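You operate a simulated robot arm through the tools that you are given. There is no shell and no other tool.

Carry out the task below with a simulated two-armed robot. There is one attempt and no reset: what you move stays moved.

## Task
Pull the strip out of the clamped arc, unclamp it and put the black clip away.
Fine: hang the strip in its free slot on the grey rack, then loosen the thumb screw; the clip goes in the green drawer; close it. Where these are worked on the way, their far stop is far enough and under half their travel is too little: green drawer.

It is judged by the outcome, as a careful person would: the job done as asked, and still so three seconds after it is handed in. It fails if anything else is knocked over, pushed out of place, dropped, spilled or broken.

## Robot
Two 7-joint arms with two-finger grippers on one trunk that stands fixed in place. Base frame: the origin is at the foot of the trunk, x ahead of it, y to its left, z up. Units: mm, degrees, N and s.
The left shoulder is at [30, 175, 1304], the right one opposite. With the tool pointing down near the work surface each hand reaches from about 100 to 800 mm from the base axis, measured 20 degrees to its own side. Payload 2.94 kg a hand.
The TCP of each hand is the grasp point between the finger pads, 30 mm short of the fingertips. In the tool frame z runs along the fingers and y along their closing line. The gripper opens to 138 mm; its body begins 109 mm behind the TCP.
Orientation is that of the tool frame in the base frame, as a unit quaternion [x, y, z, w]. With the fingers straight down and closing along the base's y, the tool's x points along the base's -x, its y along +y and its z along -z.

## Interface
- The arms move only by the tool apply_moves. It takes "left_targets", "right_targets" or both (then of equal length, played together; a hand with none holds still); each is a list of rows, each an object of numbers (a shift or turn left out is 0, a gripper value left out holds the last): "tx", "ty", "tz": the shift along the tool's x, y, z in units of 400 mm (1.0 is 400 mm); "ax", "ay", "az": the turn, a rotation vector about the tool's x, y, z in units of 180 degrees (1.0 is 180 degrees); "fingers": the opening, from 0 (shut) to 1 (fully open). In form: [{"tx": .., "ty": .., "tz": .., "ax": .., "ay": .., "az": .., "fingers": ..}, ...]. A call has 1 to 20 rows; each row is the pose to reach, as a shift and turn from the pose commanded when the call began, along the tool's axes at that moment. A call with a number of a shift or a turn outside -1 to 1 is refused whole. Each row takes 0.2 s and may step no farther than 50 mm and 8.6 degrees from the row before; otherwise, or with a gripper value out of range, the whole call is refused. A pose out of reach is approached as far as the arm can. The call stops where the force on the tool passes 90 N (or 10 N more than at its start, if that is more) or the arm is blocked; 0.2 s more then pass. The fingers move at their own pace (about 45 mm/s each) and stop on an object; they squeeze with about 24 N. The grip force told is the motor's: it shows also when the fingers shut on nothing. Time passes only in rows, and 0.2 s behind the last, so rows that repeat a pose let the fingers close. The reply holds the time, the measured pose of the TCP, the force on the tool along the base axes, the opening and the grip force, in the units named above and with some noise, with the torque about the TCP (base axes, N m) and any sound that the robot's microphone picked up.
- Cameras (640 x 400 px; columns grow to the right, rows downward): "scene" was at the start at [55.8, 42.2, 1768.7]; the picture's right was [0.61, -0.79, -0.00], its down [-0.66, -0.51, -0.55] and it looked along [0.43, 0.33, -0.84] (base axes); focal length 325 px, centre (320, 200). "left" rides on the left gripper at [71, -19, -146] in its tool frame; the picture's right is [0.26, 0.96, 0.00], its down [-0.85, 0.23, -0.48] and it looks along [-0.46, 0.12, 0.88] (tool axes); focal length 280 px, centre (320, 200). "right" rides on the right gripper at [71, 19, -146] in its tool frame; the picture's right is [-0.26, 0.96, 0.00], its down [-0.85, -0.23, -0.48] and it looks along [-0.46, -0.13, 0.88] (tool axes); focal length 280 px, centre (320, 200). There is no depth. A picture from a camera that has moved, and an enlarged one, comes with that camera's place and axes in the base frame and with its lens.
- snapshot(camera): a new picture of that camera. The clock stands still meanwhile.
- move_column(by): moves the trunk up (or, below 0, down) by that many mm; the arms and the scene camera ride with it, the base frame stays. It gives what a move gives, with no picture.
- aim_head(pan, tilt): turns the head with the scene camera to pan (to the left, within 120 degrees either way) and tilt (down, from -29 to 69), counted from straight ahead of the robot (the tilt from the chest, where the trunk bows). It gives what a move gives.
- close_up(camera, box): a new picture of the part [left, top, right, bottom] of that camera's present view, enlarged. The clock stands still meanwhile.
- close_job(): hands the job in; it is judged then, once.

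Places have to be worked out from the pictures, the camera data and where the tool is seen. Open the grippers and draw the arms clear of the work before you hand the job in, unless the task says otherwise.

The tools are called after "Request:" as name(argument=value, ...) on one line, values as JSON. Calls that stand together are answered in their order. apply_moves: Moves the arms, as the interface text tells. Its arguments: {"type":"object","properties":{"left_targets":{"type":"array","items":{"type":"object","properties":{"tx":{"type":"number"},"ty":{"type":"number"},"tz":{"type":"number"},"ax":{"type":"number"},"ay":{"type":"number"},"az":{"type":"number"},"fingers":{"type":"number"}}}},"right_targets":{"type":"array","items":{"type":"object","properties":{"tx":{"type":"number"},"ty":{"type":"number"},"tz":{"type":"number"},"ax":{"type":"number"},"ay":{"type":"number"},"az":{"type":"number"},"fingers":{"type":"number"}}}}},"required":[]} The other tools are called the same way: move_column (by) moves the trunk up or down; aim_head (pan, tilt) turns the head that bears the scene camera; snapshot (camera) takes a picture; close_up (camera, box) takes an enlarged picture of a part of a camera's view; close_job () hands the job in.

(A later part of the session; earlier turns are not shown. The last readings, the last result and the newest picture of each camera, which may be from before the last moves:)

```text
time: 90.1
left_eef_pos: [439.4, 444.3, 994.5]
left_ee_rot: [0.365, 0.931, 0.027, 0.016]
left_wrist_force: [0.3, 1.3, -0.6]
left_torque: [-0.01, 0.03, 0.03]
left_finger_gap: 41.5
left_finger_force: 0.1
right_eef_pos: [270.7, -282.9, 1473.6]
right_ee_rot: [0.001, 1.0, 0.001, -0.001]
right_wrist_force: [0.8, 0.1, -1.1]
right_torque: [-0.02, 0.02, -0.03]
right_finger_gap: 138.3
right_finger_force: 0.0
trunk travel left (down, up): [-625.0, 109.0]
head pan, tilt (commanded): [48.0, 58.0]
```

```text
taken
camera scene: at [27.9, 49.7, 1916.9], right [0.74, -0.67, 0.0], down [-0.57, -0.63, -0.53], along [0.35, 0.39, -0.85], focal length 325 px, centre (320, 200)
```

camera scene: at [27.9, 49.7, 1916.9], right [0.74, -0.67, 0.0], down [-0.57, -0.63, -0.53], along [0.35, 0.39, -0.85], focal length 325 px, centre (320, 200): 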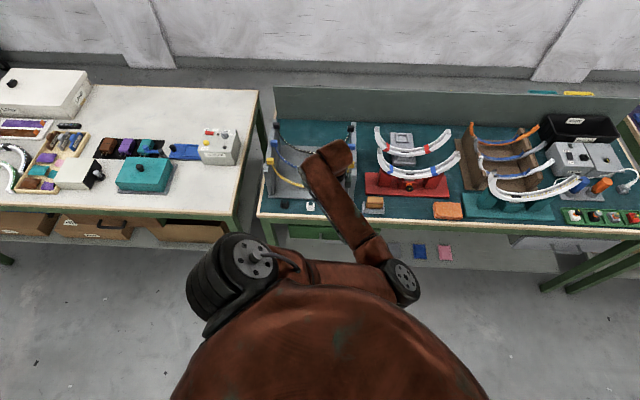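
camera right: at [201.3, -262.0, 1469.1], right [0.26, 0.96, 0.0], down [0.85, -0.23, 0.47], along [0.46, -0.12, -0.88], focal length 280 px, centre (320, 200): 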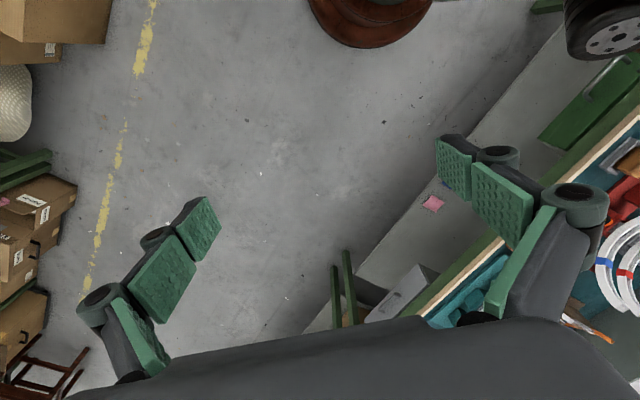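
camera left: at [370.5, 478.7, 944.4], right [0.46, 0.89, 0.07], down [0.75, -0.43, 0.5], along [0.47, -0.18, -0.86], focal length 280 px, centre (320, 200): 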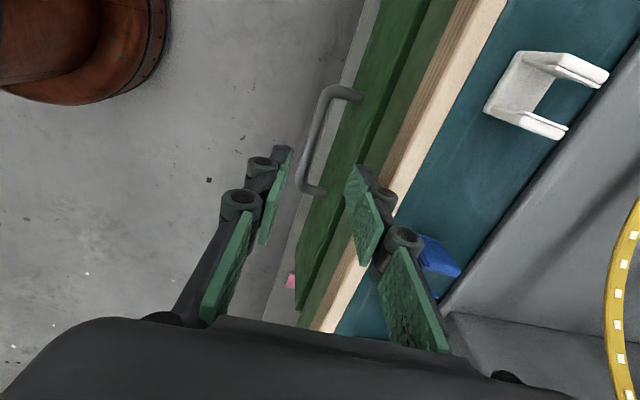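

The elbow posture limits low work close to the body, so I'll instead hook the bar with a nearly vertical tool, keeping the wrist farther out. I raise the trunk a further 50 mm, turn the tool back 90° and move outward over the bench edge.

Request:
move_column(by=50)

Request:
apply_moves(left_targets=[{"az": -0.0417, "tz": -0.005}, {"az": -0.0833, "tz": -0.01}, {"az": -0.125, "tz": -0.015}, {"az": -0.1667, "tz": -0.02}, {"az": -0.2083, "tz": -0.025, "ty": 0.02}, {"az": -0.25, "tz": -0.03, "ty": 0.05}, {"az": -0.2917, "tz": -0.03, "ty": 0.1}, {"az": -0.3333, "tz": -0.03, "ty": 0.15}, {"az": -0.375, "tz": -0.03, "ty": 0.2}, {"az": -0.4167, "tz": -0.03, "ty": 0.23}, {"az": -0.4583, "tz": -0.03, "ty": 0.24}, {"az": -0.5, "tz": -0.03, "ty": 0.24}])

Request:
snapshot(camera="scene")

Request:
snapshot(camera="left")

```text
time: 91.0
left_eef_pos: [440.4, 443.6, 1044.7]
left_ee_rot: [0.365, 0.931, 0.028, 0.015]
left_wrist_force: [-0.3, -0.3, -0.3]
left_torque: [-0.04, 0.03, -0.02]
left_finger_gap: 41.7
left_finger_force: 0.0
right_eef_pos: [272.5, -280.6, 1523.1]
right_ee_rot: [0.001, 1.0, 0.002, -0.001]
right_wrist_force: [0.0, 0.3, -0.8]
right_torque: [-0.01, 0.0, 0.0]
right_finger_gap: 137.9
right_finger_force: 0.0
trunk travel left (down, up): [-675.0, 59.0]
head pan, tilt (commanded): [48.0, 58.0]
```

```text
time: 93.7
left_eef_pos: [502.8, 513.6, 1062.5]
left_ee_rot: [-0.401, 0.916, 0.009, 0.031]
left_wrist_force: [-0.6, -0.6, 0.0]
left_torque: [0.0, -0.02, 0.0]
left_finger_gap: 41.5
left_finger_force: 0.1
right_eef_pos: [271.1, -281.0, 1523.6]
right_ee_rot: [0.002, 1.0, 0.001, 0.0]
right_wrist_force: [-0.4, -0.1, -0.6]
right_torque: [0.04, 0.0, -0.03]
right_finger_gap: 138.1
right_finger_force: 0.1
trunk travel left (down, up): [-675.0, 59.0]
head pan, tilt (commanded): [48.0, 58.0]
```

```text
taken
camera scene: at [26.4, 49.6, 1966.9], right [0.74, -0.67, 0.0], down [-0.57, -0.63, -0.53], along [0.35, 0.39, -0.85], focal length 325 px, centre (320, 200)
```

scene: 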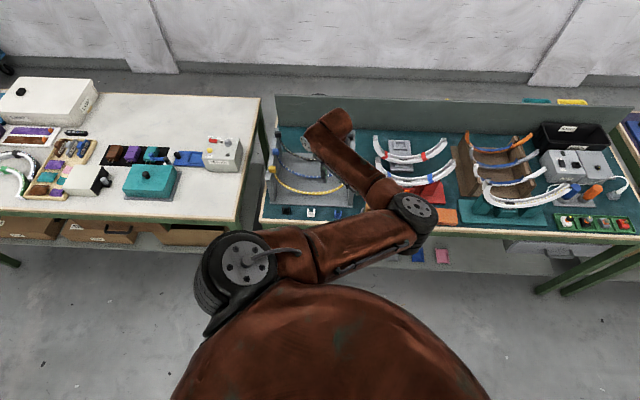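

```text
taken
camera left: at [462.8, 444.1, 1204.3], right [-0.89, 0.46, -0.03], down [0.38, 0.76, 0.53], along [0.26, 0.46, -0.85], focal length 280 px, centre (320, 200)
```

left: 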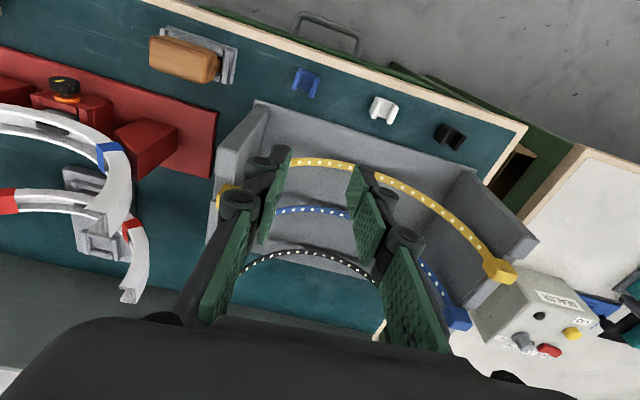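

The hand is over the bench edge with good clearance. I tilt the tool 18° and descend toward the space in front of the drawer, in short legs.

Request:
apply_moves(left_targets=[{"tx": 0.029, "ty": -0.012, "tz": 0.0874, "ay": -0.0159, "az": 0.0026, "fingers": 0.2}, {"tx": 0.058, "ty": -0.024, "tz": 0.175, "ay": -0.0318, "az": 0.0052, "fingers": 0.1}, {"tx": 0.087, "ty": -0.036, "tz": 0.262, "ay": -0.0478, "az": 0.0077, "fingers": 0.0}, {"tx": 0.116, "ty": -0.048, "tz": 0.35, "ay": -0.0637, "az": 0.0103, "fingers": 0.0}, {"tx": 0.145, "ty": -0.06, "tz": 0.437, "ay": -0.0796, "az": 0.0129, "fingers": 0.0}])

Request:
snapshot(camera="left")

Request:
snapshot(camera="scene")

```text
time: 94.8
left_eef_pos: [490.1, 461.5, 885.6]
left_ee_rot: [-0.377, 0.912, 0.06, 0.147]
left_wrist_force: [0.9, 0.0, -0.4]
left_torque: [-0.01, -0.01, -0.02]
left_finger_gap: 0.1
left_finger_force: 24.2
right_eef_pos: [270.0, -281.0, 1523.5]
right_ee_rot: [0.0, 1.0, 0.001, 0.001]
right_wrist_force: [0.4, -0.4, -1.0]
right_torque: [-0.02, -0.01, -0.02]
right_finger_gap: 138.2
right_finger_force: 0.1
trunk travel left (down, up): [-675.0, 59.0]
head pan, tilt (commanded): [48.0, 58.0]
```

```text
taken
camera left: at [425.5, 370.0, 1002.6], right [-0.86, 0.51, -0.08], down [0.3, 0.63, 0.72], along [0.42, 0.59, -0.69], focal length 280 px, centre (320, 200)
```

left: 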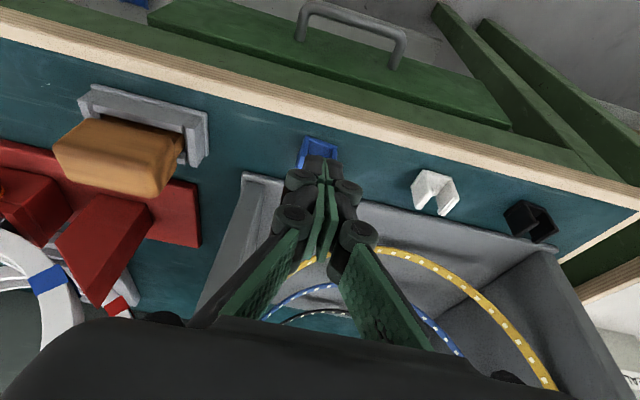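

```text
taken
camera scene: at [26.1, 49.8, 1966.9], right [0.74, -0.67, 0.0], down [-0.57, -0.63, -0.53], along [0.35, 0.39, -0.85], focal length 325 px, centre (320, 200)
```

scene: 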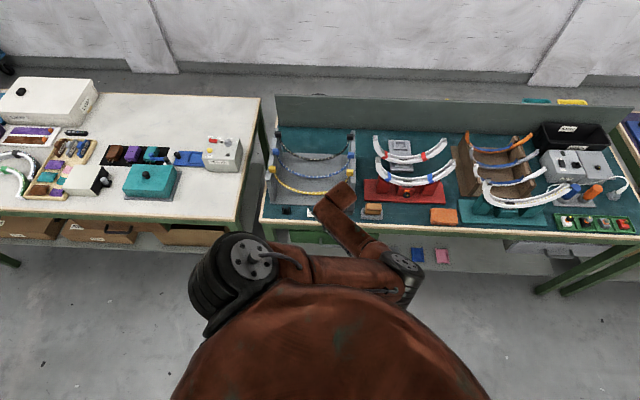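

Reached with no block; the handle's estimated place [460, 445, 653] is confirmed by this view. For a surer grip I turn the tool 90° here so the fingers close front-to-back on the bar, pitched 25°.

Request:
apply_moves(left_targets=[{"ax": -0.0025, "ay": -0.0024, "az": 0.0416, "tx": 0.003, "tz": -0.004, "fingers": 0.0}, {"ax": -0.005, "ay": -0.0048, "az": 0.0832, "tx": 0.006, "tz": -0.008, "fingers": 0.1}, {"ax": -0.0075, "ay": -0.0072, "az": 0.1248, "tx": 0.009, "tz": -0.013, "fingers": 0.2}, {"ax": -0.0099, "ay": -0.0096, "az": 0.1663, "tx": 0.012, "tz": -0.017, "fingers": 0.25}, {"ax": -0.0124, "ay": -0.012, "az": 0.2079, "tx": 0.015, "tz": -0.021, "fingers": 0.25}, {"ax": -0.0149, "ay": -0.0144, "az": 0.2495, "tx": 0.018, "tz": -0.026, "fingers": 0.25}, {"ax": -0.0174, "ay": -0.0167, "az": 0.2911, "tx": 0.021, "tz": -0.03, "fingers": 0.25}, {"ax": -0.0199, "ay": -0.0191, "az": 0.3327, "tx": 0.024, "tz": -0.034, "fingers": 0.25}, {"ax": -0.0224, "ay": -0.0215, "az": 0.3743, "tx": 0.027, "tz": -0.038, "fingers": 0.25}, {"ax": -0.0248, "ay": -0.0239, "az": 0.4158, "tx": 0.03, "tz": -0.043, "fingers": 0.25}, {"ax": -0.0273, "ay": -0.0263, "az": 0.4574, "tx": 0.033, "tz": -0.047, "fingers": 0.25}, {"ax": -0.0298, "ay": -0.0287, "az": 0.499, "tx": 0.035, "tz": -0.051, "fingers": 0.25}])

Request:
snapshot(camera="left")

Request:
snapshot(camera="scene")

```text
time: 97.5
left_eef_pos: [477.5, 447.5, 900.8]
left_ee_rot: [0.375, 0.902, 0.198, 0.081]
left_wrist_force: [0.5, 0.8, 0.4]
left_torque: [0.01, -0.01, -0.04]
left_finger_gap: 34.6
left_finger_force: 0.1
right_eef_pos: [271.0, -281.5, 1523.3]
right_ee_rot: [0.0, 1.0, 0.001, 0.0]
right_wrist_force: [0.3, -0.6, -0.1]
right_torque: [0.03, 0.01, -0.01]
right_finger_gap: 138.4
right_finger_force: 0.1
trunk travel left (down, up): [-675.0, 59.0]
head pan, tilt (commanded): [48.0, 58.0]
```

```text
taken
camera left: at [372.5, 444.2, 1025.3], right [0.44, 0.8, 0.4], down [0.61, -0.59, 0.53], along [0.66, 0.02, -0.75], focal length 280 px, centre (320, 200)
```

left: 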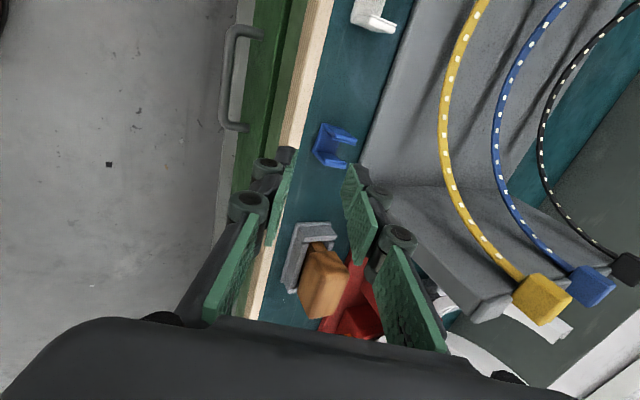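

```text
taken
camera scene: at [26.3, 49.4, 1966.9], right [0.74, -0.67, 0.0], down [-0.57, -0.63, -0.53], along [0.35, 0.39, -0.85], focal length 325 px, centre (320, 200)
```

scene: 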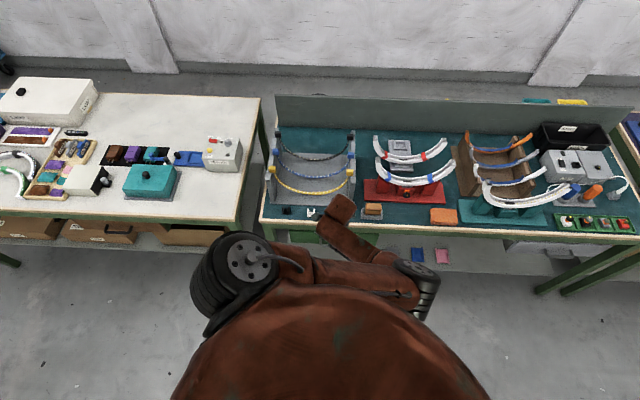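

Turned successfully. Now I first draw back from the bench edge, then descend to a point about 80 mm short of the bar along the tool axis.

Request:
apply_moves(left_targets=[{"tx": 0.006, "ty": -0.078, "tz": 0.007, "fingers": 0.25}, {"tx": 0.0125, "ty": -0.155, "tz": 0.014, "fingers": 0.25}, {"tx": 0.016, "ty": -0.193, "tz": 0.098, "fingers": 0.25}, {"tx": 0.019, "ty": -0.23, "tz": 0.182, "fingers": 0.25}, {"tx": 0.022, "ty": -0.267, "tz": 0.266, "fingers": 0.25}, {"tx": 0.0255, "ty": -0.304, "tz": 0.35, "fingers": 0.25}])

Request:
snapshot(camera="left")

Request:
close_up(camera="scene", box=[240, 170, 440, 310])

```text
time: 99.0
left_eef_pos: [481.7, 493.7, 773.3]
left_ee_rot: [0.356, 0.894, 0.254, 0.099]
left_wrist_force: [27.7, -8.6, 44.0]
left_torque: [1.7, -0.5, -1.05]
left_finger_gap: 129.0
left_finger_force: 24.3
left hand out of reach, approached as far as the arm can: row 2, 3, 4, 5
right_eef_pos: [270.6, -267.1, 1525.8]
right_ee_rot: [0.001, 1.0, -0.011, -0.001]
right_wrist_force: [2.7, -1.0, -1.1]
right_torque: [0.08, 0.26, -0.04]
right_finger_gap: 138.1
right_finger_force: 0.0
trunk travel left (down, up): [-675.0, 59.0]
head pan, tilt (commanded): [48.0, 58.0]
stopped in row 6 (left hand): the arm was blocked; the commanded pose is now the measured one
```

```text
taken
camera left: at [368.2, 476.5, 887.0], right [0.37, 0.78, 0.51], down [0.58, -0.62, 0.52], along [0.72, 0.1, -0.68], focal length 280 px, centre (320, 200)
```

left: 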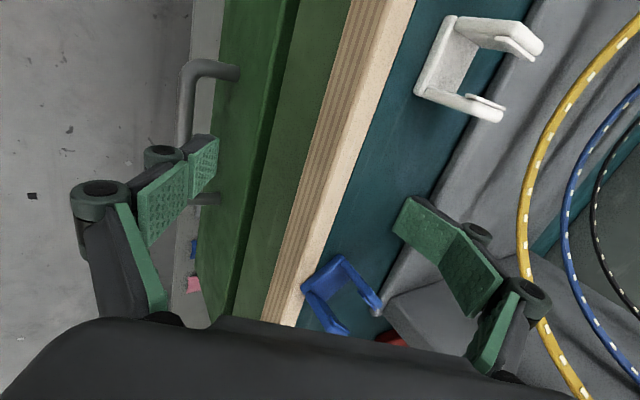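

```text
2.86 times, centred on (340, 240) of scene
camera zoom: at [28.1, 12.6, 1969.2], right [0.74, -0.67, -0.01], down [-0.57, -0.62, -0.54], along [0.35, 0.41, -0.84], focal length 929 px, centre (263, 86)
```

zoom: 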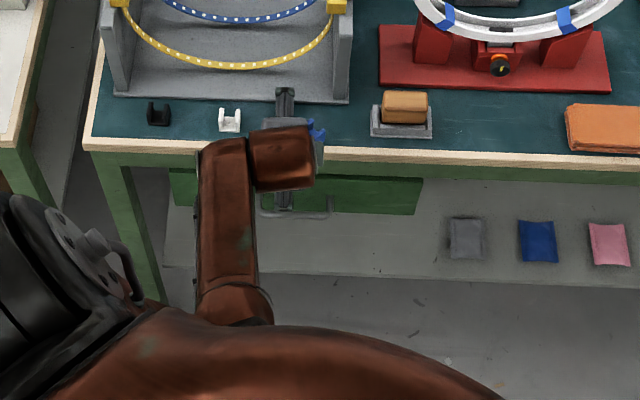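

That went wrong: the arm left its reachable region and the hand came down across the bench edge next to the blue clip (44 N). I lift straight up in small steps and check what was touched.

Request:
apply_moves(left_targets=[{"ty": 0.0262, "tz": -0.0426}, {"ty": 0.0525, "tz": -0.0852}, {"ty": 0.0787, "tz": -0.1278}])

Request:
snapshot(camera="left")

Request:
close_up(camera="scene", box=[240, 170, 440, 310])

```text
time: 99.4
left_eef_pos: [484.6, 513.3, 760.3]
left_ee_rot: [0.357, 0.896, 0.244, 0.105]
left_wrist_force: [4.6, -15.8, 35.2]
left_torque: [-1.5, 1.03, -0.08]
left_finger_gap: 112.2
left_finger_force: 23.7
left hand out of reach, approached as far as the arm can: row 1
right_eef_pos: [270.7, -227.6, 1531.8]
right_ee_rot: [-0.004, 1.0, -0.022, 0.0]
right_wrist_force: [1.7, -0.2, -0.3]
right_torque: [-0.11, 0.19, -0.02]
right_finger_gap: 137.8
right_finger_force: 0.2
trunk travel left (down, up): [-675.0, 59.0]
head pan, tilt (commanded): [48.0, 58.0]
stopped in row 1 (left hand): the arm was blocked; the commanded pose is now the measured one
```

```text
taken
camera left: at [370.6, 499.6, 875.3], right [0.38, 0.79, 0.49], down [0.58, -0.61, 0.54], along [0.72, 0.08, -0.69], focal length 280 px, centre (320, 200)
```

left: 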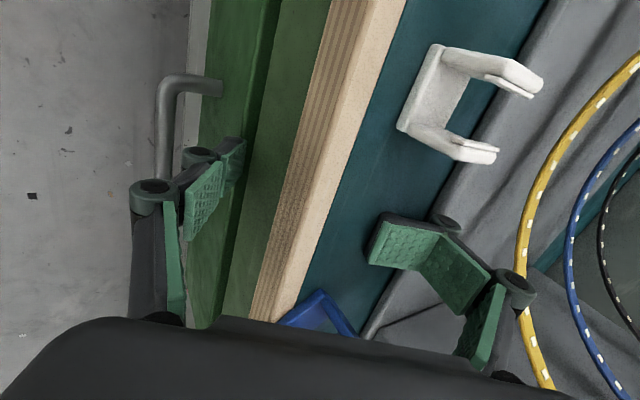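

```text
2.86 times, centred on (340, 240) of scene
camera zoom: at [27.9, 64.3, 1966.6], right [0.74, -0.67, 0.0], down [-0.57, -0.64, -0.52], along [0.35, 0.39, -0.85], focal length 929 px, centre (263, 86)
```

zoom: 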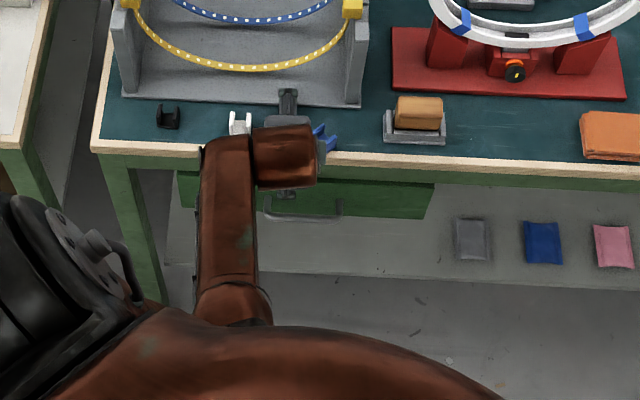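

The arm is pressing against the robot's own torso and pushing the hand onto the bench; the blue clip was nudged. The safest way off is to raise the trunk, which lifts the whole arm straight up without changing its posture.

Request:
move_column(by=55)

Request:
snapshot(camera="left")

Request:
close_up(camera="scene", box=[240, 170, 440, 310])

```text
time: 100.3
left_eef_pos: [469.7, 500.1, 809.4]
left_ee_rot: [0.359, 0.897, 0.239, 0.096]
left_wrist_force: [-23.1, -17.8, -23.4]
left_torque: [0.3, 0.96, -0.11]
left_finger_gap: 60.8
left_finger_force: 18.5
right_eef_pos: [268.9, -243.6, 1583.6]
right_ee_rot: [-0.002, 1.0, -0.017, 0.0]
right_wrist_force: [0.1, 0.5, 0.4]
right_torque: [-0.05, -0.01, 0.02]
right_finger_gap: 138.1
right_finger_force: 0.1
trunk travel left (down, up): [-730.0, 4.0]
head pan, tilt (commanded): [48.0, 58.0]
```

```text
taken
camera left: at [357.8, 486.8, 926.6], right [0.39, 0.79, 0.48], down [0.59, -0.61, 0.53], along [0.71, 0.08, -0.7], focal length 280 px, centre (320, 200)
```

left: 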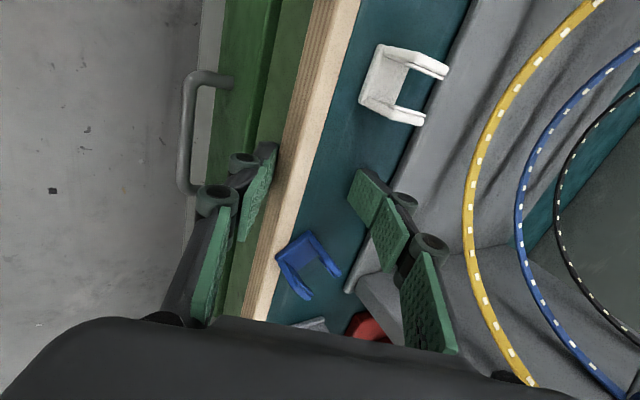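

```text
2.86 times, centred on (340, 240) of scene
camera zoom: at [23.9, 50.1, 2021.7], right [0.74, -0.67, 0.0], down [-0.57, -0.63, -0.53], along [0.35, 0.39, -0.85], focal length 929 px, centre (263, 86)
```

zoom: 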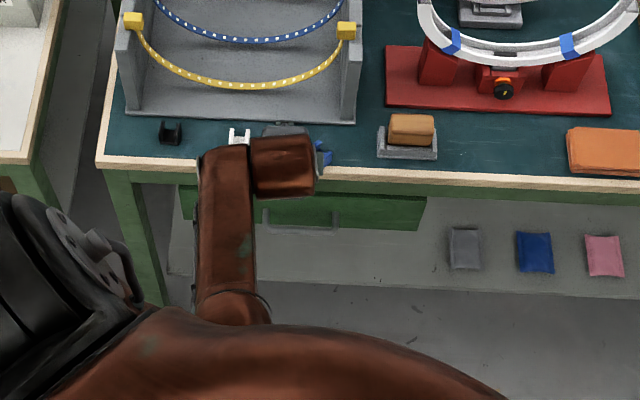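

The hand rose 50 mm, but the fingers, trying to close, are pinching at the bench edge. I open them fully without moving.

Request:
apply_moves(left_targets=[{"fingers": 0.6}, {"fingers": 0.7}, {"fingers": 0.7}])

Request:
snapshot(camera="left")

Request:
snapshot(camera="scene")

```text
time: 101.1
left_eef_pos: [481.6, 506.4, 816.6]
left_ee_rot: [0.357, 0.894, 0.249, 0.103]
left_wrist_force: [0.5, -0.3, 0.1]
left_torque: [0.02, 0.02, 0.03]
left_finger_gap: 96.4
left_finger_force: 0.1
right_eef_pos: [269.8, -243.5, 1584.1]
right_ee_rot: [-0.002, 1.0, -0.018, 0.0]
right_wrist_force: [0.7, 0.8, 0.2]
right_torque: [0.0, 0.03, -0.01]
right_finger_gap: 138.3
right_finger_force: 0.0
trunk travel left (down, up): [-730.0, 4.0]
head pan, tilt (commanded): [48.0, 58.0]
```

```text
taken
camera left: at [366.1, 490.8, 932.6], right [0.38, 0.78, 0.5], down [0.58, -0.62, 0.53], along [0.72, 0.09, -0.69], focal length 280 px, centre (320, 200)
```

left: 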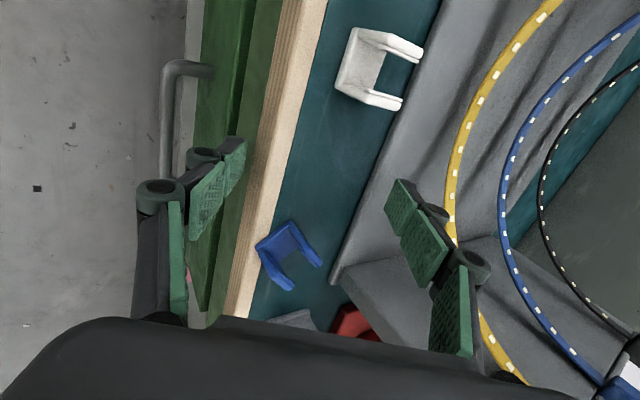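

```text
taken
camera scene: at [25.8, 50.9, 2021.8], right [0.74, -0.67, 0.0], down [-0.57, -0.63, -0.53], along [0.35, 0.39, -0.85], focal length 325 px, centre (320, 200)
```

scene: 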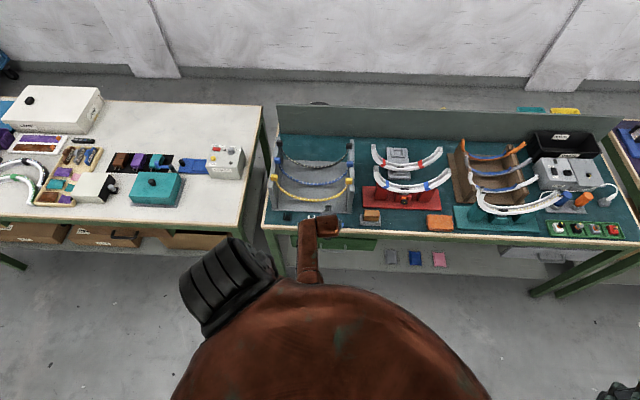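

Forces are gone. The blue clip still stands upright but was shifted toward the edge and turned; I'll put it back later. First I raise the hand vertically in small steps to untangle the arm.

Request:
apply_moves(left_targets=[{"ty": 0.026, "tz": -0.0427}, {"ty": 0.052, "tz": -0.0853}])

Request:
snapshot(camera="right")

Request:
snapshot(camera="scene")

```text
time: 101.7
left_eef_pos: [477.6, 505.7, 817.5]
left_ee_rot: [0.358, 0.895, 0.248, 0.1]
left_wrist_force: [0.5, -0.3, -0.1]
left_torque: [0.02, 0.03, 0.0]
left_finger_gap: 96.8
left_finger_force: 0.0
left hand out of reach, approached as far as the arm can: row 1, 2
right_eef_pos: [270.6, -243.2, 1583.2]
right_ee_rot: [-0.002, 1.0, -0.017, 0.001]
right_wrist_force: [0.2, 0.1, -1.0]
right_torque: [-0.01, 0.01, 0.0]
right_finger_gap: 138.2
right_finger_force: 0.1
trunk travel left (down, up): [-730.0, 4.0]
head pan, tilt (commanded): [48.0, 58.0]
```

```text
taken
camera right: at [199.4, -218.5, 1728.6], right [0.26, 0.97, -0.03], down [0.85, -0.21, 0.49], along [0.46, -0.15, -0.87], focal length 280 px, centre (320, 200)
```

right: 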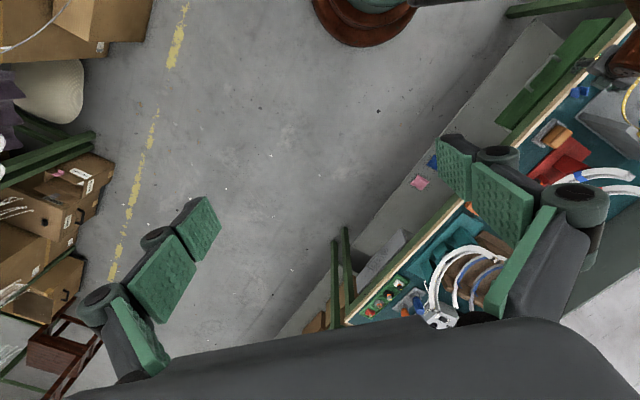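

```text
taken
camera scene: at [25.3, 50.2, 2021.8], right [0.74, -0.67, 0.0], down [-0.57, -0.63, -0.53], along [0.35, 0.39, -0.85], focal length 325 px, centre (320, 200)
```

scene: 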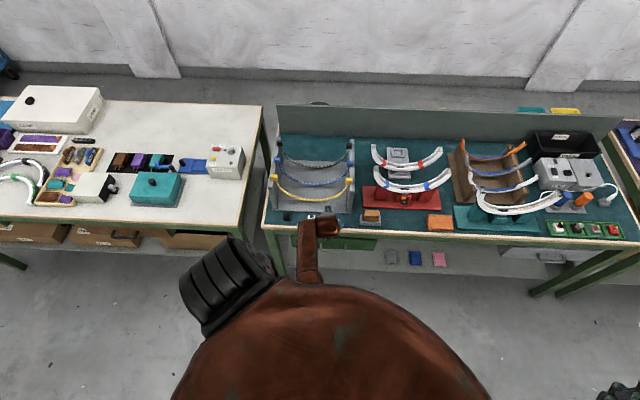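

Moving up is refused in this posture. I tilt the head down to see how the left arm is folded.

Request:
aim_head(pan=60, tilt=69)

Request:
snapshot(camera="scene")

```text
time: 102.5
left_eef_pos: [477.6, 504.8, 816.1]
left_ee_rot: [0.358, 0.895, 0.248, 0.1]
left_wrist_force: [0.5, 0.3, -0.4]
left_torque: [0.02, -0.01, 0.03]
left_finger_gap: 96.7
left_finger_force: 0.0
right_eef_pos: [269.0, -243.9, 1584.3]
right_ee_rot: [-0.001, 1.0, -0.018, 0.0]
right_wrist_force: [-0.3, 0.4, -0.3]
right_torque: [-0.01, -0.01, 0.01]
right_finger_gap: 138.0
right_finger_force: 0.0
trunk travel left (down, up): [-730.0, 4.0]
head pan, tilt (commanded): [60.0, 68.8]
```

```text
taken
camera scene: at [6.7, 46.7, 2010.1], right [0.87, -0.5, 0.0], down [-0.47, -0.81, -0.36], along [0.18, 0.31, -0.93], focal length 325 px, centre (320, 200)
```

scene: 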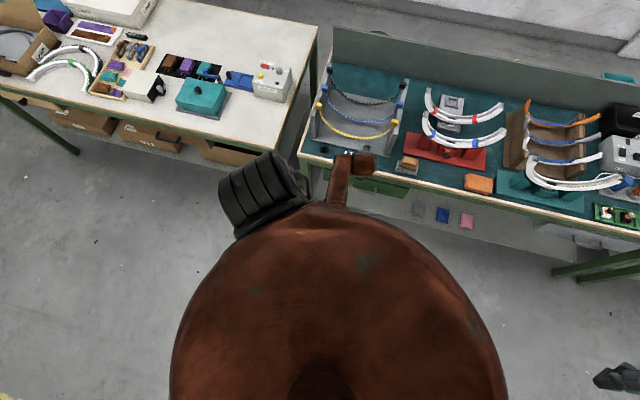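

The upper arm is tucked under the chest. Turning the tool back to vertical extends the arm and draws the elbow out, so I rotate upright while rising, checking after a few small steps.

Request:
apply_moves(left_targets=[{"ax": 0.03, "ty": 0.0065, "tz": -0.0107, "fingers": 0.7}, {"ax": 0.06, "ty": 0.013, "tz": -0.0213, "fingers": 0.7}])

Request:
snapshot(camera="left")

```text
time: 103.1
left_eef_pos: [477.0, 505.7, 825.2]
left_ee_rot: [0.365, 0.915, 0.161, 0.066]
left_wrist_force: [0.0, 0.5, -0.4]
left_torque: [0.0, -0.04, -0.02]
left_finger_gap: 96.6
left_finger_force: 0.0
right_eef_pos: [267.8, -240.5, 1584.0]
right_ee_rot: [-0.002, 1.0, -0.019, 0.001]
right_wrist_force: [0.0, 0.2, -0.4]
right_torque: [0.0, 0.0, -0.03]
right_finger_gap: 138.0
right_finger_force: 0.0
trunk travel left (down, up): [-730.0, 4.0]
head pan, tilt (commanded): [60.0, 68.8]
```

```text
taken
camera left: at [378.9, 506.7, 955.7], right [0.43, 0.84, 0.33], down [0.65, -0.55, 0.53], along [0.62, -0.01, -0.78], focal length 280 px, centre (320, 200)
```

left: 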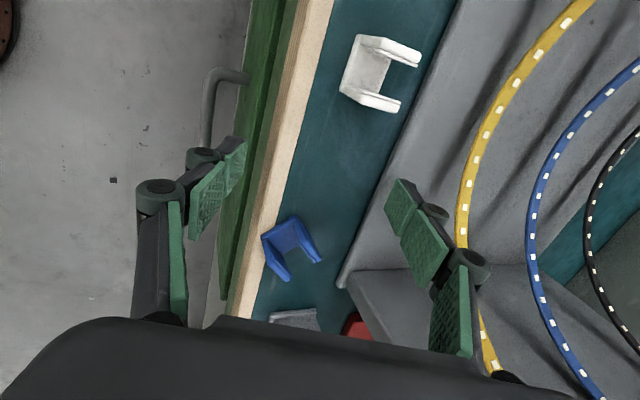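

Works. I continue upright and up.

Request:
apply_moves(left_targets=[{"ax": 0.035, "ty": 0.0129, "tz": -0.0353, "fingers": 0.7}, {"ax": 0.07, "ty": 0.0257, "tz": -0.0705, "fingers": 0.7}, {"ax": 0.105, "ty": 0.0386, "tz": -0.1058, "fingers": 0.7}])

Request:
snapshot(camera="scene")

```text
time: 103.9
left_eef_pos: [475.6, 503.3, 870.9]
left_ee_rot: [0.37, 0.929, 0.008, 0.005]
left_wrist_force: [0.8, -0.4, 0.5]
left_torque: [0.0, 0.01, -0.01]
left_finger_gap: 96.5
left_finger_force: 0.0
right_eef_pos: [270.0, -242.9, 1583.5]
right_ee_rot: [-0.002, 1.0, -0.017, 0.0]
right_wrist_force: [-0.2, 0.6, -0.4]
right_torque: [-0.03, -0.01, -0.01]
right_finger_gap: 138.0
right_finger_force: 0.1
trunk travel left (down, up): [-730.0, 4.0]
head pan, tilt (commanded): [60.0, 68.8]
```

```text
taken
camera scene: at [7.6, 47.2, 2010.0], right [0.87, -0.5, 0.0], down [-0.47, -0.81, -0.36], along [0.18, 0.31, -0.93], focal length 325 px, centre (320, 200)
```

scene: 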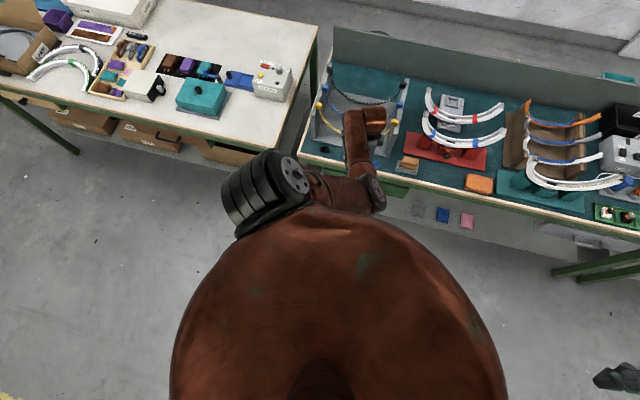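

The elbow has come out again and the tool is vertical at z≈871. I continue upward and slightly outward.

Request:
apply_moves(left_targets=[{"tz": -0.08, "ty": 0.01}, {"tz": -0.17, "ty": 0.02}, {"tz": -0.26, "ty": 0.04}, {"tz": -0.35, "ty": 0.06}, {"tz": -0.44, "ty": 0.08}])

Request:
aim_head(pan=45, tilt=60)

Request:
snapshot(camera="scene")

Request:
snapshot(camera="left")

```text
time: 105.1
left_eef_pos: [495.3, 521.3, 1047.0]
left_ee_rot: [0.372, 0.928, 0.009, 0.005]
left_wrist_force: [0.4, 0.1, 0.2]
left_torque: [0.0, 0.02, 0.0]
left_finger_gap: 96.5
left_finger_force: 0.1
right_eef_pos: [269.3, -243.6, 1582.8]
right_ee_rot: [-0.001, 1.0, -0.018, 0.001]
right_wrist_force: [-0.3, -0.4, 0.3]
right_torque: [0.02, 0.0, -0.02]
right_finger_gap: 137.9
right_finger_force: 0.0
trunk travel left (down, up): [-730.0, 4.0]
head pan, tilt (commanded): [60.0, 68.8]
```

```text
time: 105.8
left_eef_pos: [495.1, 523.8, 1048.3]
left_ee_rot: [0.371, 0.928, 0.011, 0.004]
left_wrist_force: [0.2, -0.3, -0.3]
left_torque: [0.02, 0.02, 0.0]
left_finger_gap: 96.6
left_finger_force: 0.1
right_eef_pos: [268.2, -242.6, 1583.7]
right_ee_rot: [-0.001, 1.0, -0.018, 0.0]
right_wrist_force: [0.6, 0.4, 0.0]
right_torque: [-0.02, 0.01, 0.04]
right_finger_gap: 138.2
right_finger_force: 0.1
trunk travel left (down, up): [-730.0, 4.0]
head pan, tilt (commanded): [45.0, 60.0]
```

```text
taken
camera scene: at [25.9, 46.0, 2019.4], right [0.71, -0.71, 0.0], down [-0.61, -0.61, -0.5], along [0.35, 0.35, -0.87], focal length 325 px, centre (320, 200)
```

scene: 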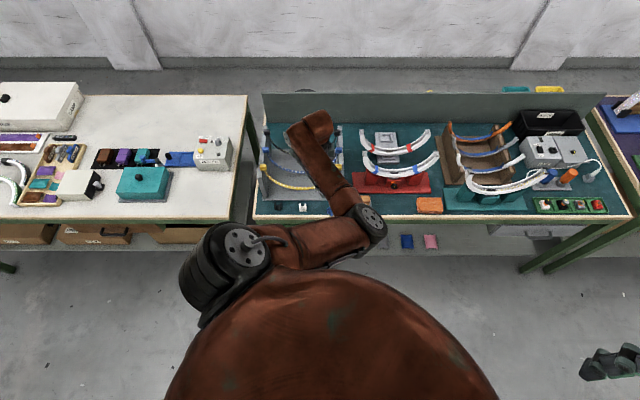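

```text
taken
camera left: at [429.1, 557.7, 1193.5], right [0.48, 0.88, 0.02], down [0.77, -0.42, 0.48], along [0.43, -0.21, -0.88], focal length 280 px, centre (320, 200)
```

left: 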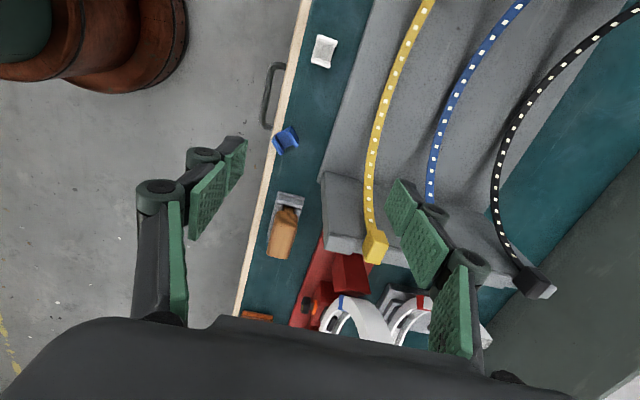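

The arm is back in a healthy posture. Before going on I look closely at the displaced blue clip and the rack area.

Request:
close_up(camera="left", box=[230, 20, 370, 220])

Request:
close_up(camera="scene", box=[250, 120, 410, 240])

```text
2.00 times, centred on (300, 120) of left
camera zoom: at [429.1, 557.7, 1193.5], right [0.48, 0.88, 0.02], down [0.77, -0.42, 0.48], along [0.43, -0.21, -0.88], focal length 561 px, centre (360, 360)
```

zoom: 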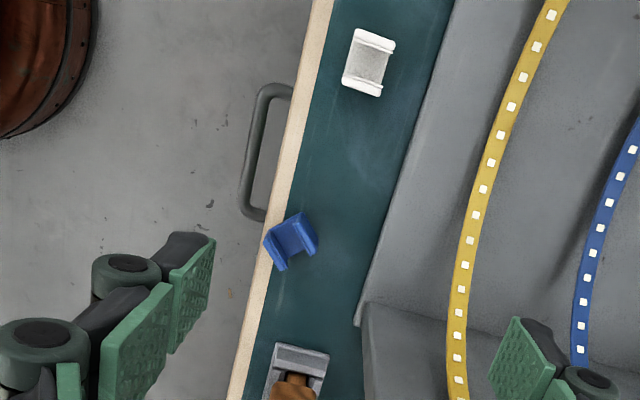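

```text
3.33 times, centred on (330, 180) of scene
camera zoom: at [25.9, 46.0, 2019.4], right [0.71, -0.71, 0.0], down [-0.61, -0.61, -0.5], along [0.35, 0.35, -0.87], focal length 1084 px, centre (287, 267)
```

zoom: 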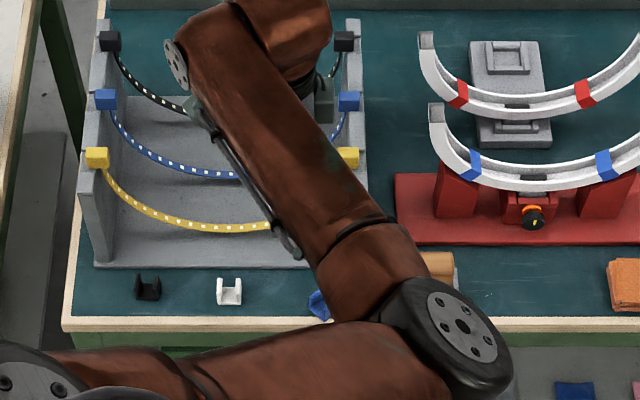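

The blue clip stands upright near the bench edge, turned about 36° and shifted about 25 mm. I'll put it back first: I turn the open gripper to match it and hover above it.

Request:
apply_moves(left_targets=[{"az": -0.0429, "tx": -0.02, "ty": -0.01, "fingers": 0.6}, {"az": -0.0857, "tx": -0.04, "ty": -0.02, "fingers": 0.5}, {"az": -0.1286, "tx": -0.06, "ty": -0.031, "fingers": 0.45}, {"az": -0.1714, "tx": -0.08, "ty": -0.042, "fingers": 0.45}, {"az": -0.2143, "tx": -0.1, "ty": -0.052, "fingers": 0.45}, {"az": -0.2571, "tx": -0.12, "ty": -0.062, "fingers": 0.45}, {"az": -0.3, "tx": -0.138, "ty": -0.0725, "fingers": 0.45}])

Request:
move_column(by=-155)

Request:
snapshot(camera="left")

Request:
close_up(camera="left", box=[220, 60, 420, 220])

```text
time: 107.5
left_eef_pos: [515.9, 465.0, 1047.6]
left_ee_rot: [-0.092, 0.996, 0.007, 0.009]
left_wrist_force: [0.1, -0.4, 0.1]
left_torque: [0.01, -0.01, -0.02]
left_finger_gap: 62.2
left_finger_force: 0.2
right_eef_pos: [269.2, -244.9, 1583.2]
right_ee_rot: [-0.002, 1.0, -0.018, 0.001]
right_wrist_force: [0.3, -1.1, 0.4]
right_torque: [-0.04, -0.04, 0.0]
right_finger_gap: 137.9
right_finger_force: 0.2
trunk travel left (down, up): [-730.0, 4.0]
head pan, tilt (commanded): [45.0, 60.0]
```

```text
time: 109.2
left_eef_pos: [514.7, 465.7, 892.6]
left_ee_rot: [-0.091, 0.996, 0.008, 0.009]
left_wrist_force: [0.6, -1.0, -0.2]
left_torque: [-0.01, -0.02, -0.01]
left_finger_gap: 62.1
left_finger_force: 0.1
right_eef_pos: [269.1, -243.4, 1427.9]
right_ee_rot: [-0.002, 1.0, -0.018, 0.001]
right_wrist_force: [0.2, -0.2, 0.3]
right_torque: [-0.03, 0.0, 0.01]
right_finger_gap: 138.0
right_finger_force: 0.0
trunk travel left (down, up): [-575.0, 159.0]
head pan, tilt (commanded): [45.0, 60.0]
```

```text
taken
camera left: at [447.6, 433.8, 1037.7], right [-0.43, 0.9, 0.01], down [0.78, 0.37, 0.5], along [0.44, 0.22, -0.87], focal length 280 px, centre (320, 200)
```

left: 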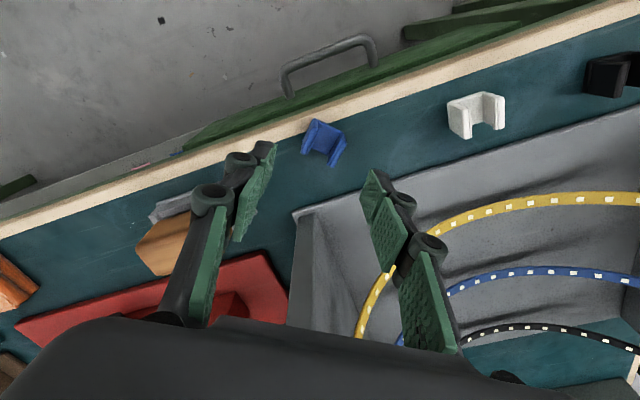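

```text
2.50 times, centred on (320, 140) of left
camera zoom: at [447.6, 433.8, 1037.7], right [-0.43, 0.9, 0.01], down [0.78, 0.37, 0.5], along [0.44, 0.22, -0.87], focal length 701 px, centre (320, 350)
```

zoom: 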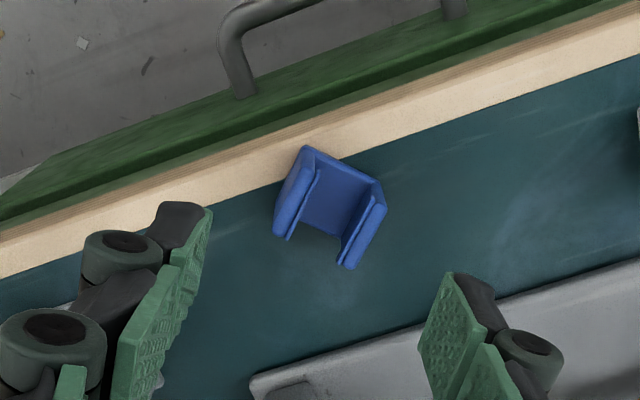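

The clip's legs now point along azimuth ≈94°, centre about [515, 471]. I align the gripper (yaw 4°) and descend around it.

Request:
apply_moves(left_targets=[{"az": 0.019, "tx": -0.001, "ty": 0.006, "tz": 0.05, "fingers": 0.42}, {"az": 0.038, "tx": -0.002, "ty": 0.0113, "tz": 0.1, "fingers": 0.4}, {"az": 0.038, "tx": -0.002, "ty": 0.0113, "tz": 0.144, "fingers": 0.4}])

Request:
close_up(camera="left", box=[220, 100, 420, 240])

```text
time: 110.0
left_eef_pos: [516.0, 471.0, 834.9]
left_ee_rot: [-0.031, 0.999, 0.007, 0.008]
left_wrist_force: [-0.3, -0.2, 0.1]
left_torque: [-0.04, 0.01, 0.02]
left_finger_gap: 55.3
left_finger_force: 0.1
right_eef_pos: [268.6, -243.2, 1428.9]
right_ee_rot: [-0.002, 1.0, -0.017, 0.001]
right_wrist_force: [0.1, -0.1, 0.7]
right_torque: [0.01, 0.0, -0.03]
right_finger_gap: 138.0
right_finger_force: 0.0
trunk travel left (down, up): [-575.0, 159.0]
head pan, tilt (commanded): [45.0, 60.0]
```

```text
2.86 times, centred on (320, 170) of left
camera zoom: at [445.5, 447.2, 980.0], right [-0.32, 0.95, 0.01], down [0.82, 0.28, 0.49], along [0.47, 0.17, -0.87], focal length 801 px, centre (320, 286)
```

zoom: 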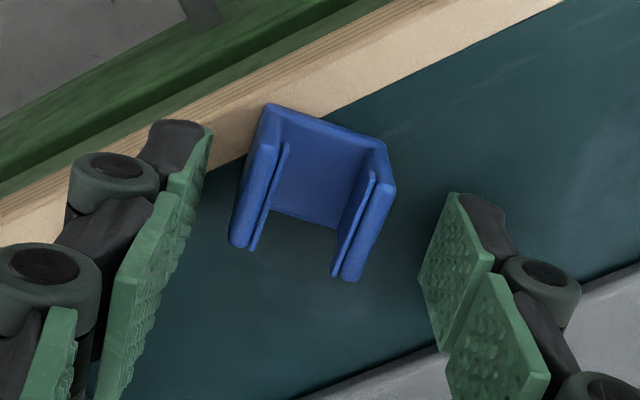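

Aligned and centred. I lower 4 mm more and close gently on the clip.

Request:
apply_moves(left_targets=[{"tz": 0.01, "fingers": 0.35}, {"tz": 0.01, "fingers": 0.25}, {"tz": 0.01, "fingers": 0.15}, {"tz": 0.01, "fingers": 0.1}, {"tz": 0.01, "fingers": 0.1}])

Request:
close_up(camera="left", box=[220, 100, 420, 240])

```text
time: 111.2
left_eef_pos: [517.9, 470.9, 832.0]
left_ee_rot: [-0.031, 0.999, 0.008, 0.008]
left_wrist_force: [-0.9, 0.3, -0.8]
left_torque: [-0.01, 0.03, 0.02]
left_finger_gap: 28.5
left_finger_force: 24.2
right_eef_pos: [269.6, -243.8, 1429.5]
right_ee_rot: [-0.002, 1.0, -0.018, 0.001]
right_wrist_force: [1.0, -0.1, 0.5]
right_torque: [0.01, -0.02, -0.04]
right_finger_gap: 137.9
right_finger_force: 0.1
trunk travel left (down, up): [-575.0, 159.0]
head pan, tilt (commanded): [45.0, 60.0]
```

```text
2.86 times, centred on (320, 170) of left
camera zoom: at [445.5, 447.4, 976.4], right [-0.32, 0.95, 0.01], down [0.82, 0.28, 0.49], along [0.47, 0.17, -0.87], focal length 801 px, centre (320, 286)
```

zoom: 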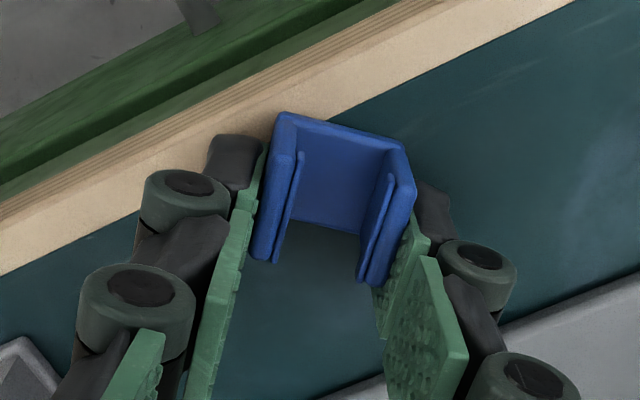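

The blue clip is held. I lift it, turn it back to the bench's direction (yaw 45°) and carry it to its original spot at about [519, 488].

Request:
apply_moves(left_targets=[{"tz": -0.035, "fingers": 0.0}, {"tz": -0.075, "fingers": 0.0}, {"tz": -0.075, "az": -0.0383, "tx": -0.0016, "ty": 0.007, "fingers": 0.0}, {"tz": -0.075, "az": -0.0767, "tx": -0.0031, "ty": 0.014, "fingers": 0.0}, {"tz": -0.075, "az": -0.115, "tx": -0.0047, "ty": 0.021, "fingers": 0.0}, {"tz": -0.075, "az": -0.1533, "tx": -0.0063, "ty": 0.028, "fingers": 0.0}, {"tz": -0.075, "az": -0.1917, "tx": -0.0078, "ty": 0.035, "fingers": 0.0}, {"tz": -0.075, "az": -0.23, "tx": -0.0094, "ty": 0.0422, "fingers": 0.0}])

Request:
snapshot(camera="left")

Request:
close_up(camera="left", box=[220, 60, 480, 240])

```text
time: 113.0
left_eef_pos: [519.2, 487.4, 861.7]
left_ee_rot: [-0.384, 0.923, 0.003, 0.01]
left_wrist_force: [-0.4, 0.9, 0.3]
left_torque: [0.0, 0.03, -0.04]
left_finger_gap: 29.0
left_finger_force: 23.7
right_eef_pos: [268.5, -243.0, 1428.2]
right_ee_rot: [-0.002, 1.0, -0.018, 0.0]
right_wrist_force: [-0.6, -0.3, -0.3]
right_torque: [0.03, -0.01, -0.02]
right_finger_gap: 138.1
right_finger_force: 0.1
trunk travel left (down, up): [-575.0, 159.0]
head pan, tilt (commanded): [45.0, 60.0]
```

```text
taken
camera left: at [480.0, 423.7, 1006.7], right [-0.87, 0.5, -0.01], down [0.43, 0.76, 0.49], along [0.25, 0.43, -0.87], focal length 280 px, centre (320, 200)
```

left: 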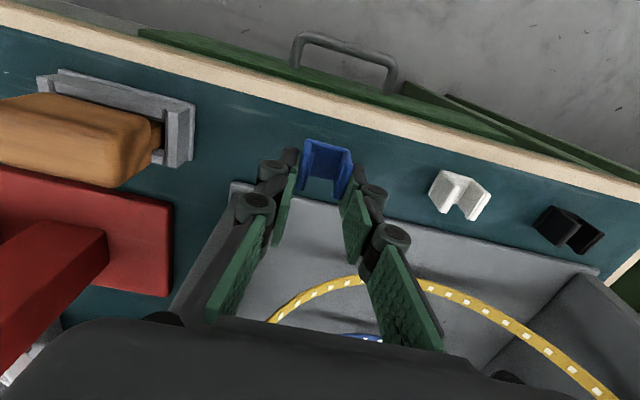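

```text
2.22 times, centred on (350, 150) of left
camera zoom: at [480.0, 423.7, 1006.7], right [-0.87, 0.5, -0.01], down [0.43, 0.76, 0.49], along [0.25, 0.43, -0.87], focal length 623 px, centre (253, 311)
```

zoom: 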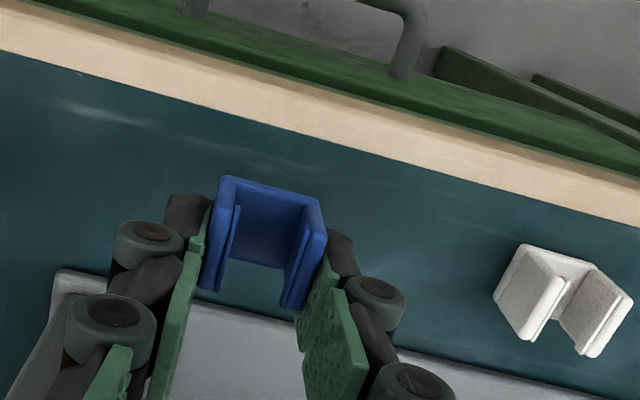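

The clip is back over its spot and aligned with its neighbours. I lower it, release gently and rise.

Request:
apply_moves(left_targets=[{"tz": 0.03, "fingers": 0.0}, {"tz": 0.06, "fingers": 0.0}, {"tz": 0.0735, "fingers": 0.0}, {"tz": 0.0735, "fingers": 0.24}, {"tz": 0.0735, "fingers": 0.3}, {"tz": 0.0735, "fingers": 0.36}, {"tz": 0.03, "fingers": 0.38}, {"tz": -0.05, "fingers": 0.38}, {"tz": -0.13, "fingers": 0.38}])

Request:
snapshot(camera="left")

Request:
close_up(camera="scene", box=[250, 120, 410, 240])

```text
time: 115.0
left_eef_pos: [517.4, 486.9, 913.4]
left_ee_rot: [-0.383, 0.924, 0.004, 0.011]
left_wrist_force: [-0.4, -0.2, 0.6]
left_torque: [-0.01, -0.01, -0.01]
left_finger_gap: 52.5
left_finger_force: 0.1
right_eef_pos: [269.3, -243.7, 1427.6]
right_ee_rot: [-0.001, 1.0, -0.018, 0.001]
right_wrist_force: [0.4, 0.5, -0.1]
right_torque: [0.03, 0.0, -0.02]
right_finger_gap: 137.9
right_finger_force: 0.1
trunk travel left (down, up): [-575.0, 159.0]
head pan, tilt (commanded): [45.0, 60.0]
```

```text
taken
camera left: at [478.9, 422.5, 1058.7], right [-0.87, 0.5, -0.01], down [0.43, 0.76, 0.49], along [0.25, 0.43, -0.87], focal length 280 px, centre (320, 200)
```

left: 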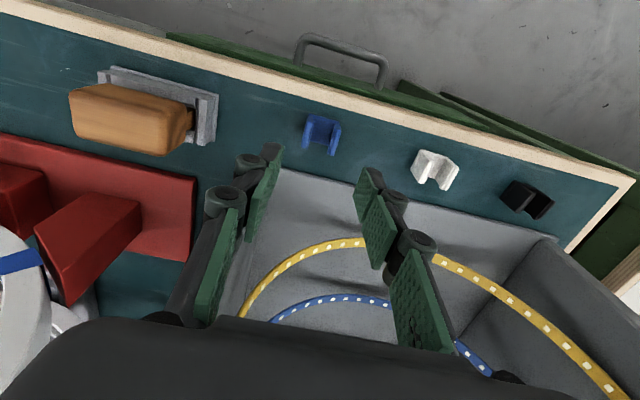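

```text
3.33 times, centred on (330, 180) of scene
camera zoom: at [31.4, 45.0, 1864.7], right [0.71, -0.71, 0.0], down [-0.61, -0.61, -0.5], along [0.35, 0.35, -0.87], focal length 1084 px, centre (287, 267)
```

zoom: 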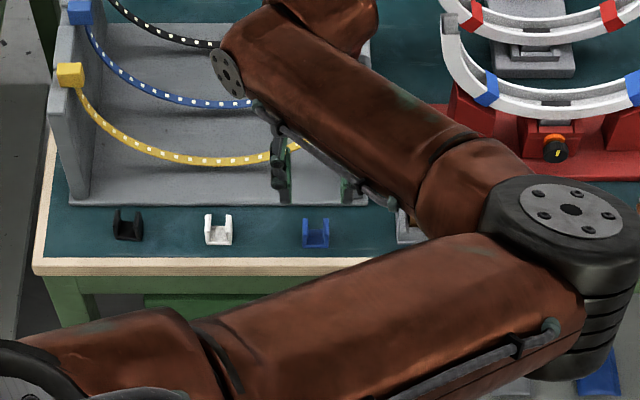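

The blue clip is back in place. For the drawer I now understand the limit: the wrist must stay at least about 600 mm from the shoulder. I raise the trunk to +200 and return to the pose from which the descent worked, this time planning a path that keeps the arm stretched.

Request:
move_column(by=100)

Request:
apply_moves(left_targets=[{"tx": 0.012, "ty": -0.0, "tz": 0.06, "ay": -0.02, "fingers": 0.3}, {"tx": 0.024, "ty": -0.0, "tz": 0.12, "ay": -0.04, "fingers": 0.2}, {"tx": 0.04, "ty": 0.0, "tz": 0.18, "ay": -0.06, "fingers": 0.2}, {"tx": 0.055, "ty": 0.002, "tz": 0.24, "ay": -0.08, "fingers": 0.2}, {"tx": 0.07, "ty": 0.003, "tz": 0.3, "ay": -0.1, "fingers": 0.2}])

Request:
snapshot(camera="scene")

```text
time: 116.4
left_eef_pos: [517.5, 486.8, 1012.1]
left_ee_rot: [-0.383, 0.924, 0.003, 0.011]
left_wrist_force: [-0.2, -0.1, -0.2]
left_torque: [0.03, 0.01, 0.01]
left_finger_gap: 52.6
left_finger_force: 0.0
right_eef_pos: [269.5, -244.2, 1528.9]
right_ee_rot: [-0.002, 1.0, -0.018, 0.0]
right_wrist_force: [0.7, 0.0, 0.2]
right_torque: [-0.01, 0.02, -0.03]
right_finger_gap: 138.3
right_finger_force: 0.0
trunk travel left (down, up): [-675.0, 59.0]
head pan, tilt (commanded): [45.0, 60.0]
```

```text
time: 117.6
left_eef_pos: [499.9, 468.5, 893.6]
left_ee_rot: [-0.378, 0.91, 0.064, 0.155]
left_wrist_force: [-0.1, 0.0, 0.5]
left_torque: [-0.04, 0.02, -0.03]
left_finger_gap: 27.6
left_finger_force: 0.1
right_eef_pos: [269.1, -243.6, 1528.7]
right_ee_rot: [-0.002, 1.0, -0.018, 0.001]
right_wrist_force: [-1.0, -0.1, 0.1]
right_torque: [0.02, -0.03, 0.04]
right_finger_gap: 138.0
right_finger_force: 0.0
trunk travel left (down, up): [-675.0, 59.0]
head pan, tilt (commanded): [45.0, 60.0]
```

```text
taken
camera scene: at [26.9, 45.3, 1964.6], right [0.71, -0.71, 0.0], down [-0.61, -0.61, -0.5], along [0.35, 0.35, -0.87], focal length 325 px, centre (320, 200)
```

scene: 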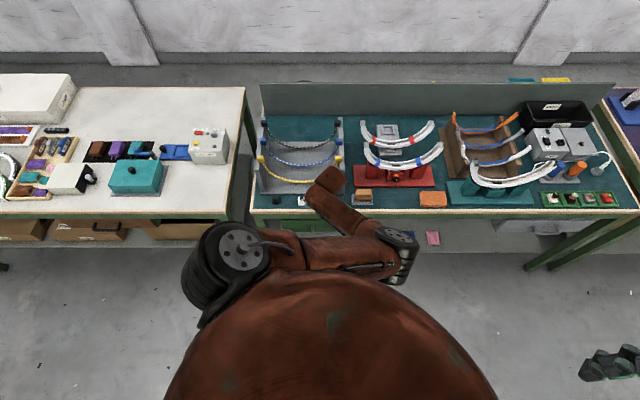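

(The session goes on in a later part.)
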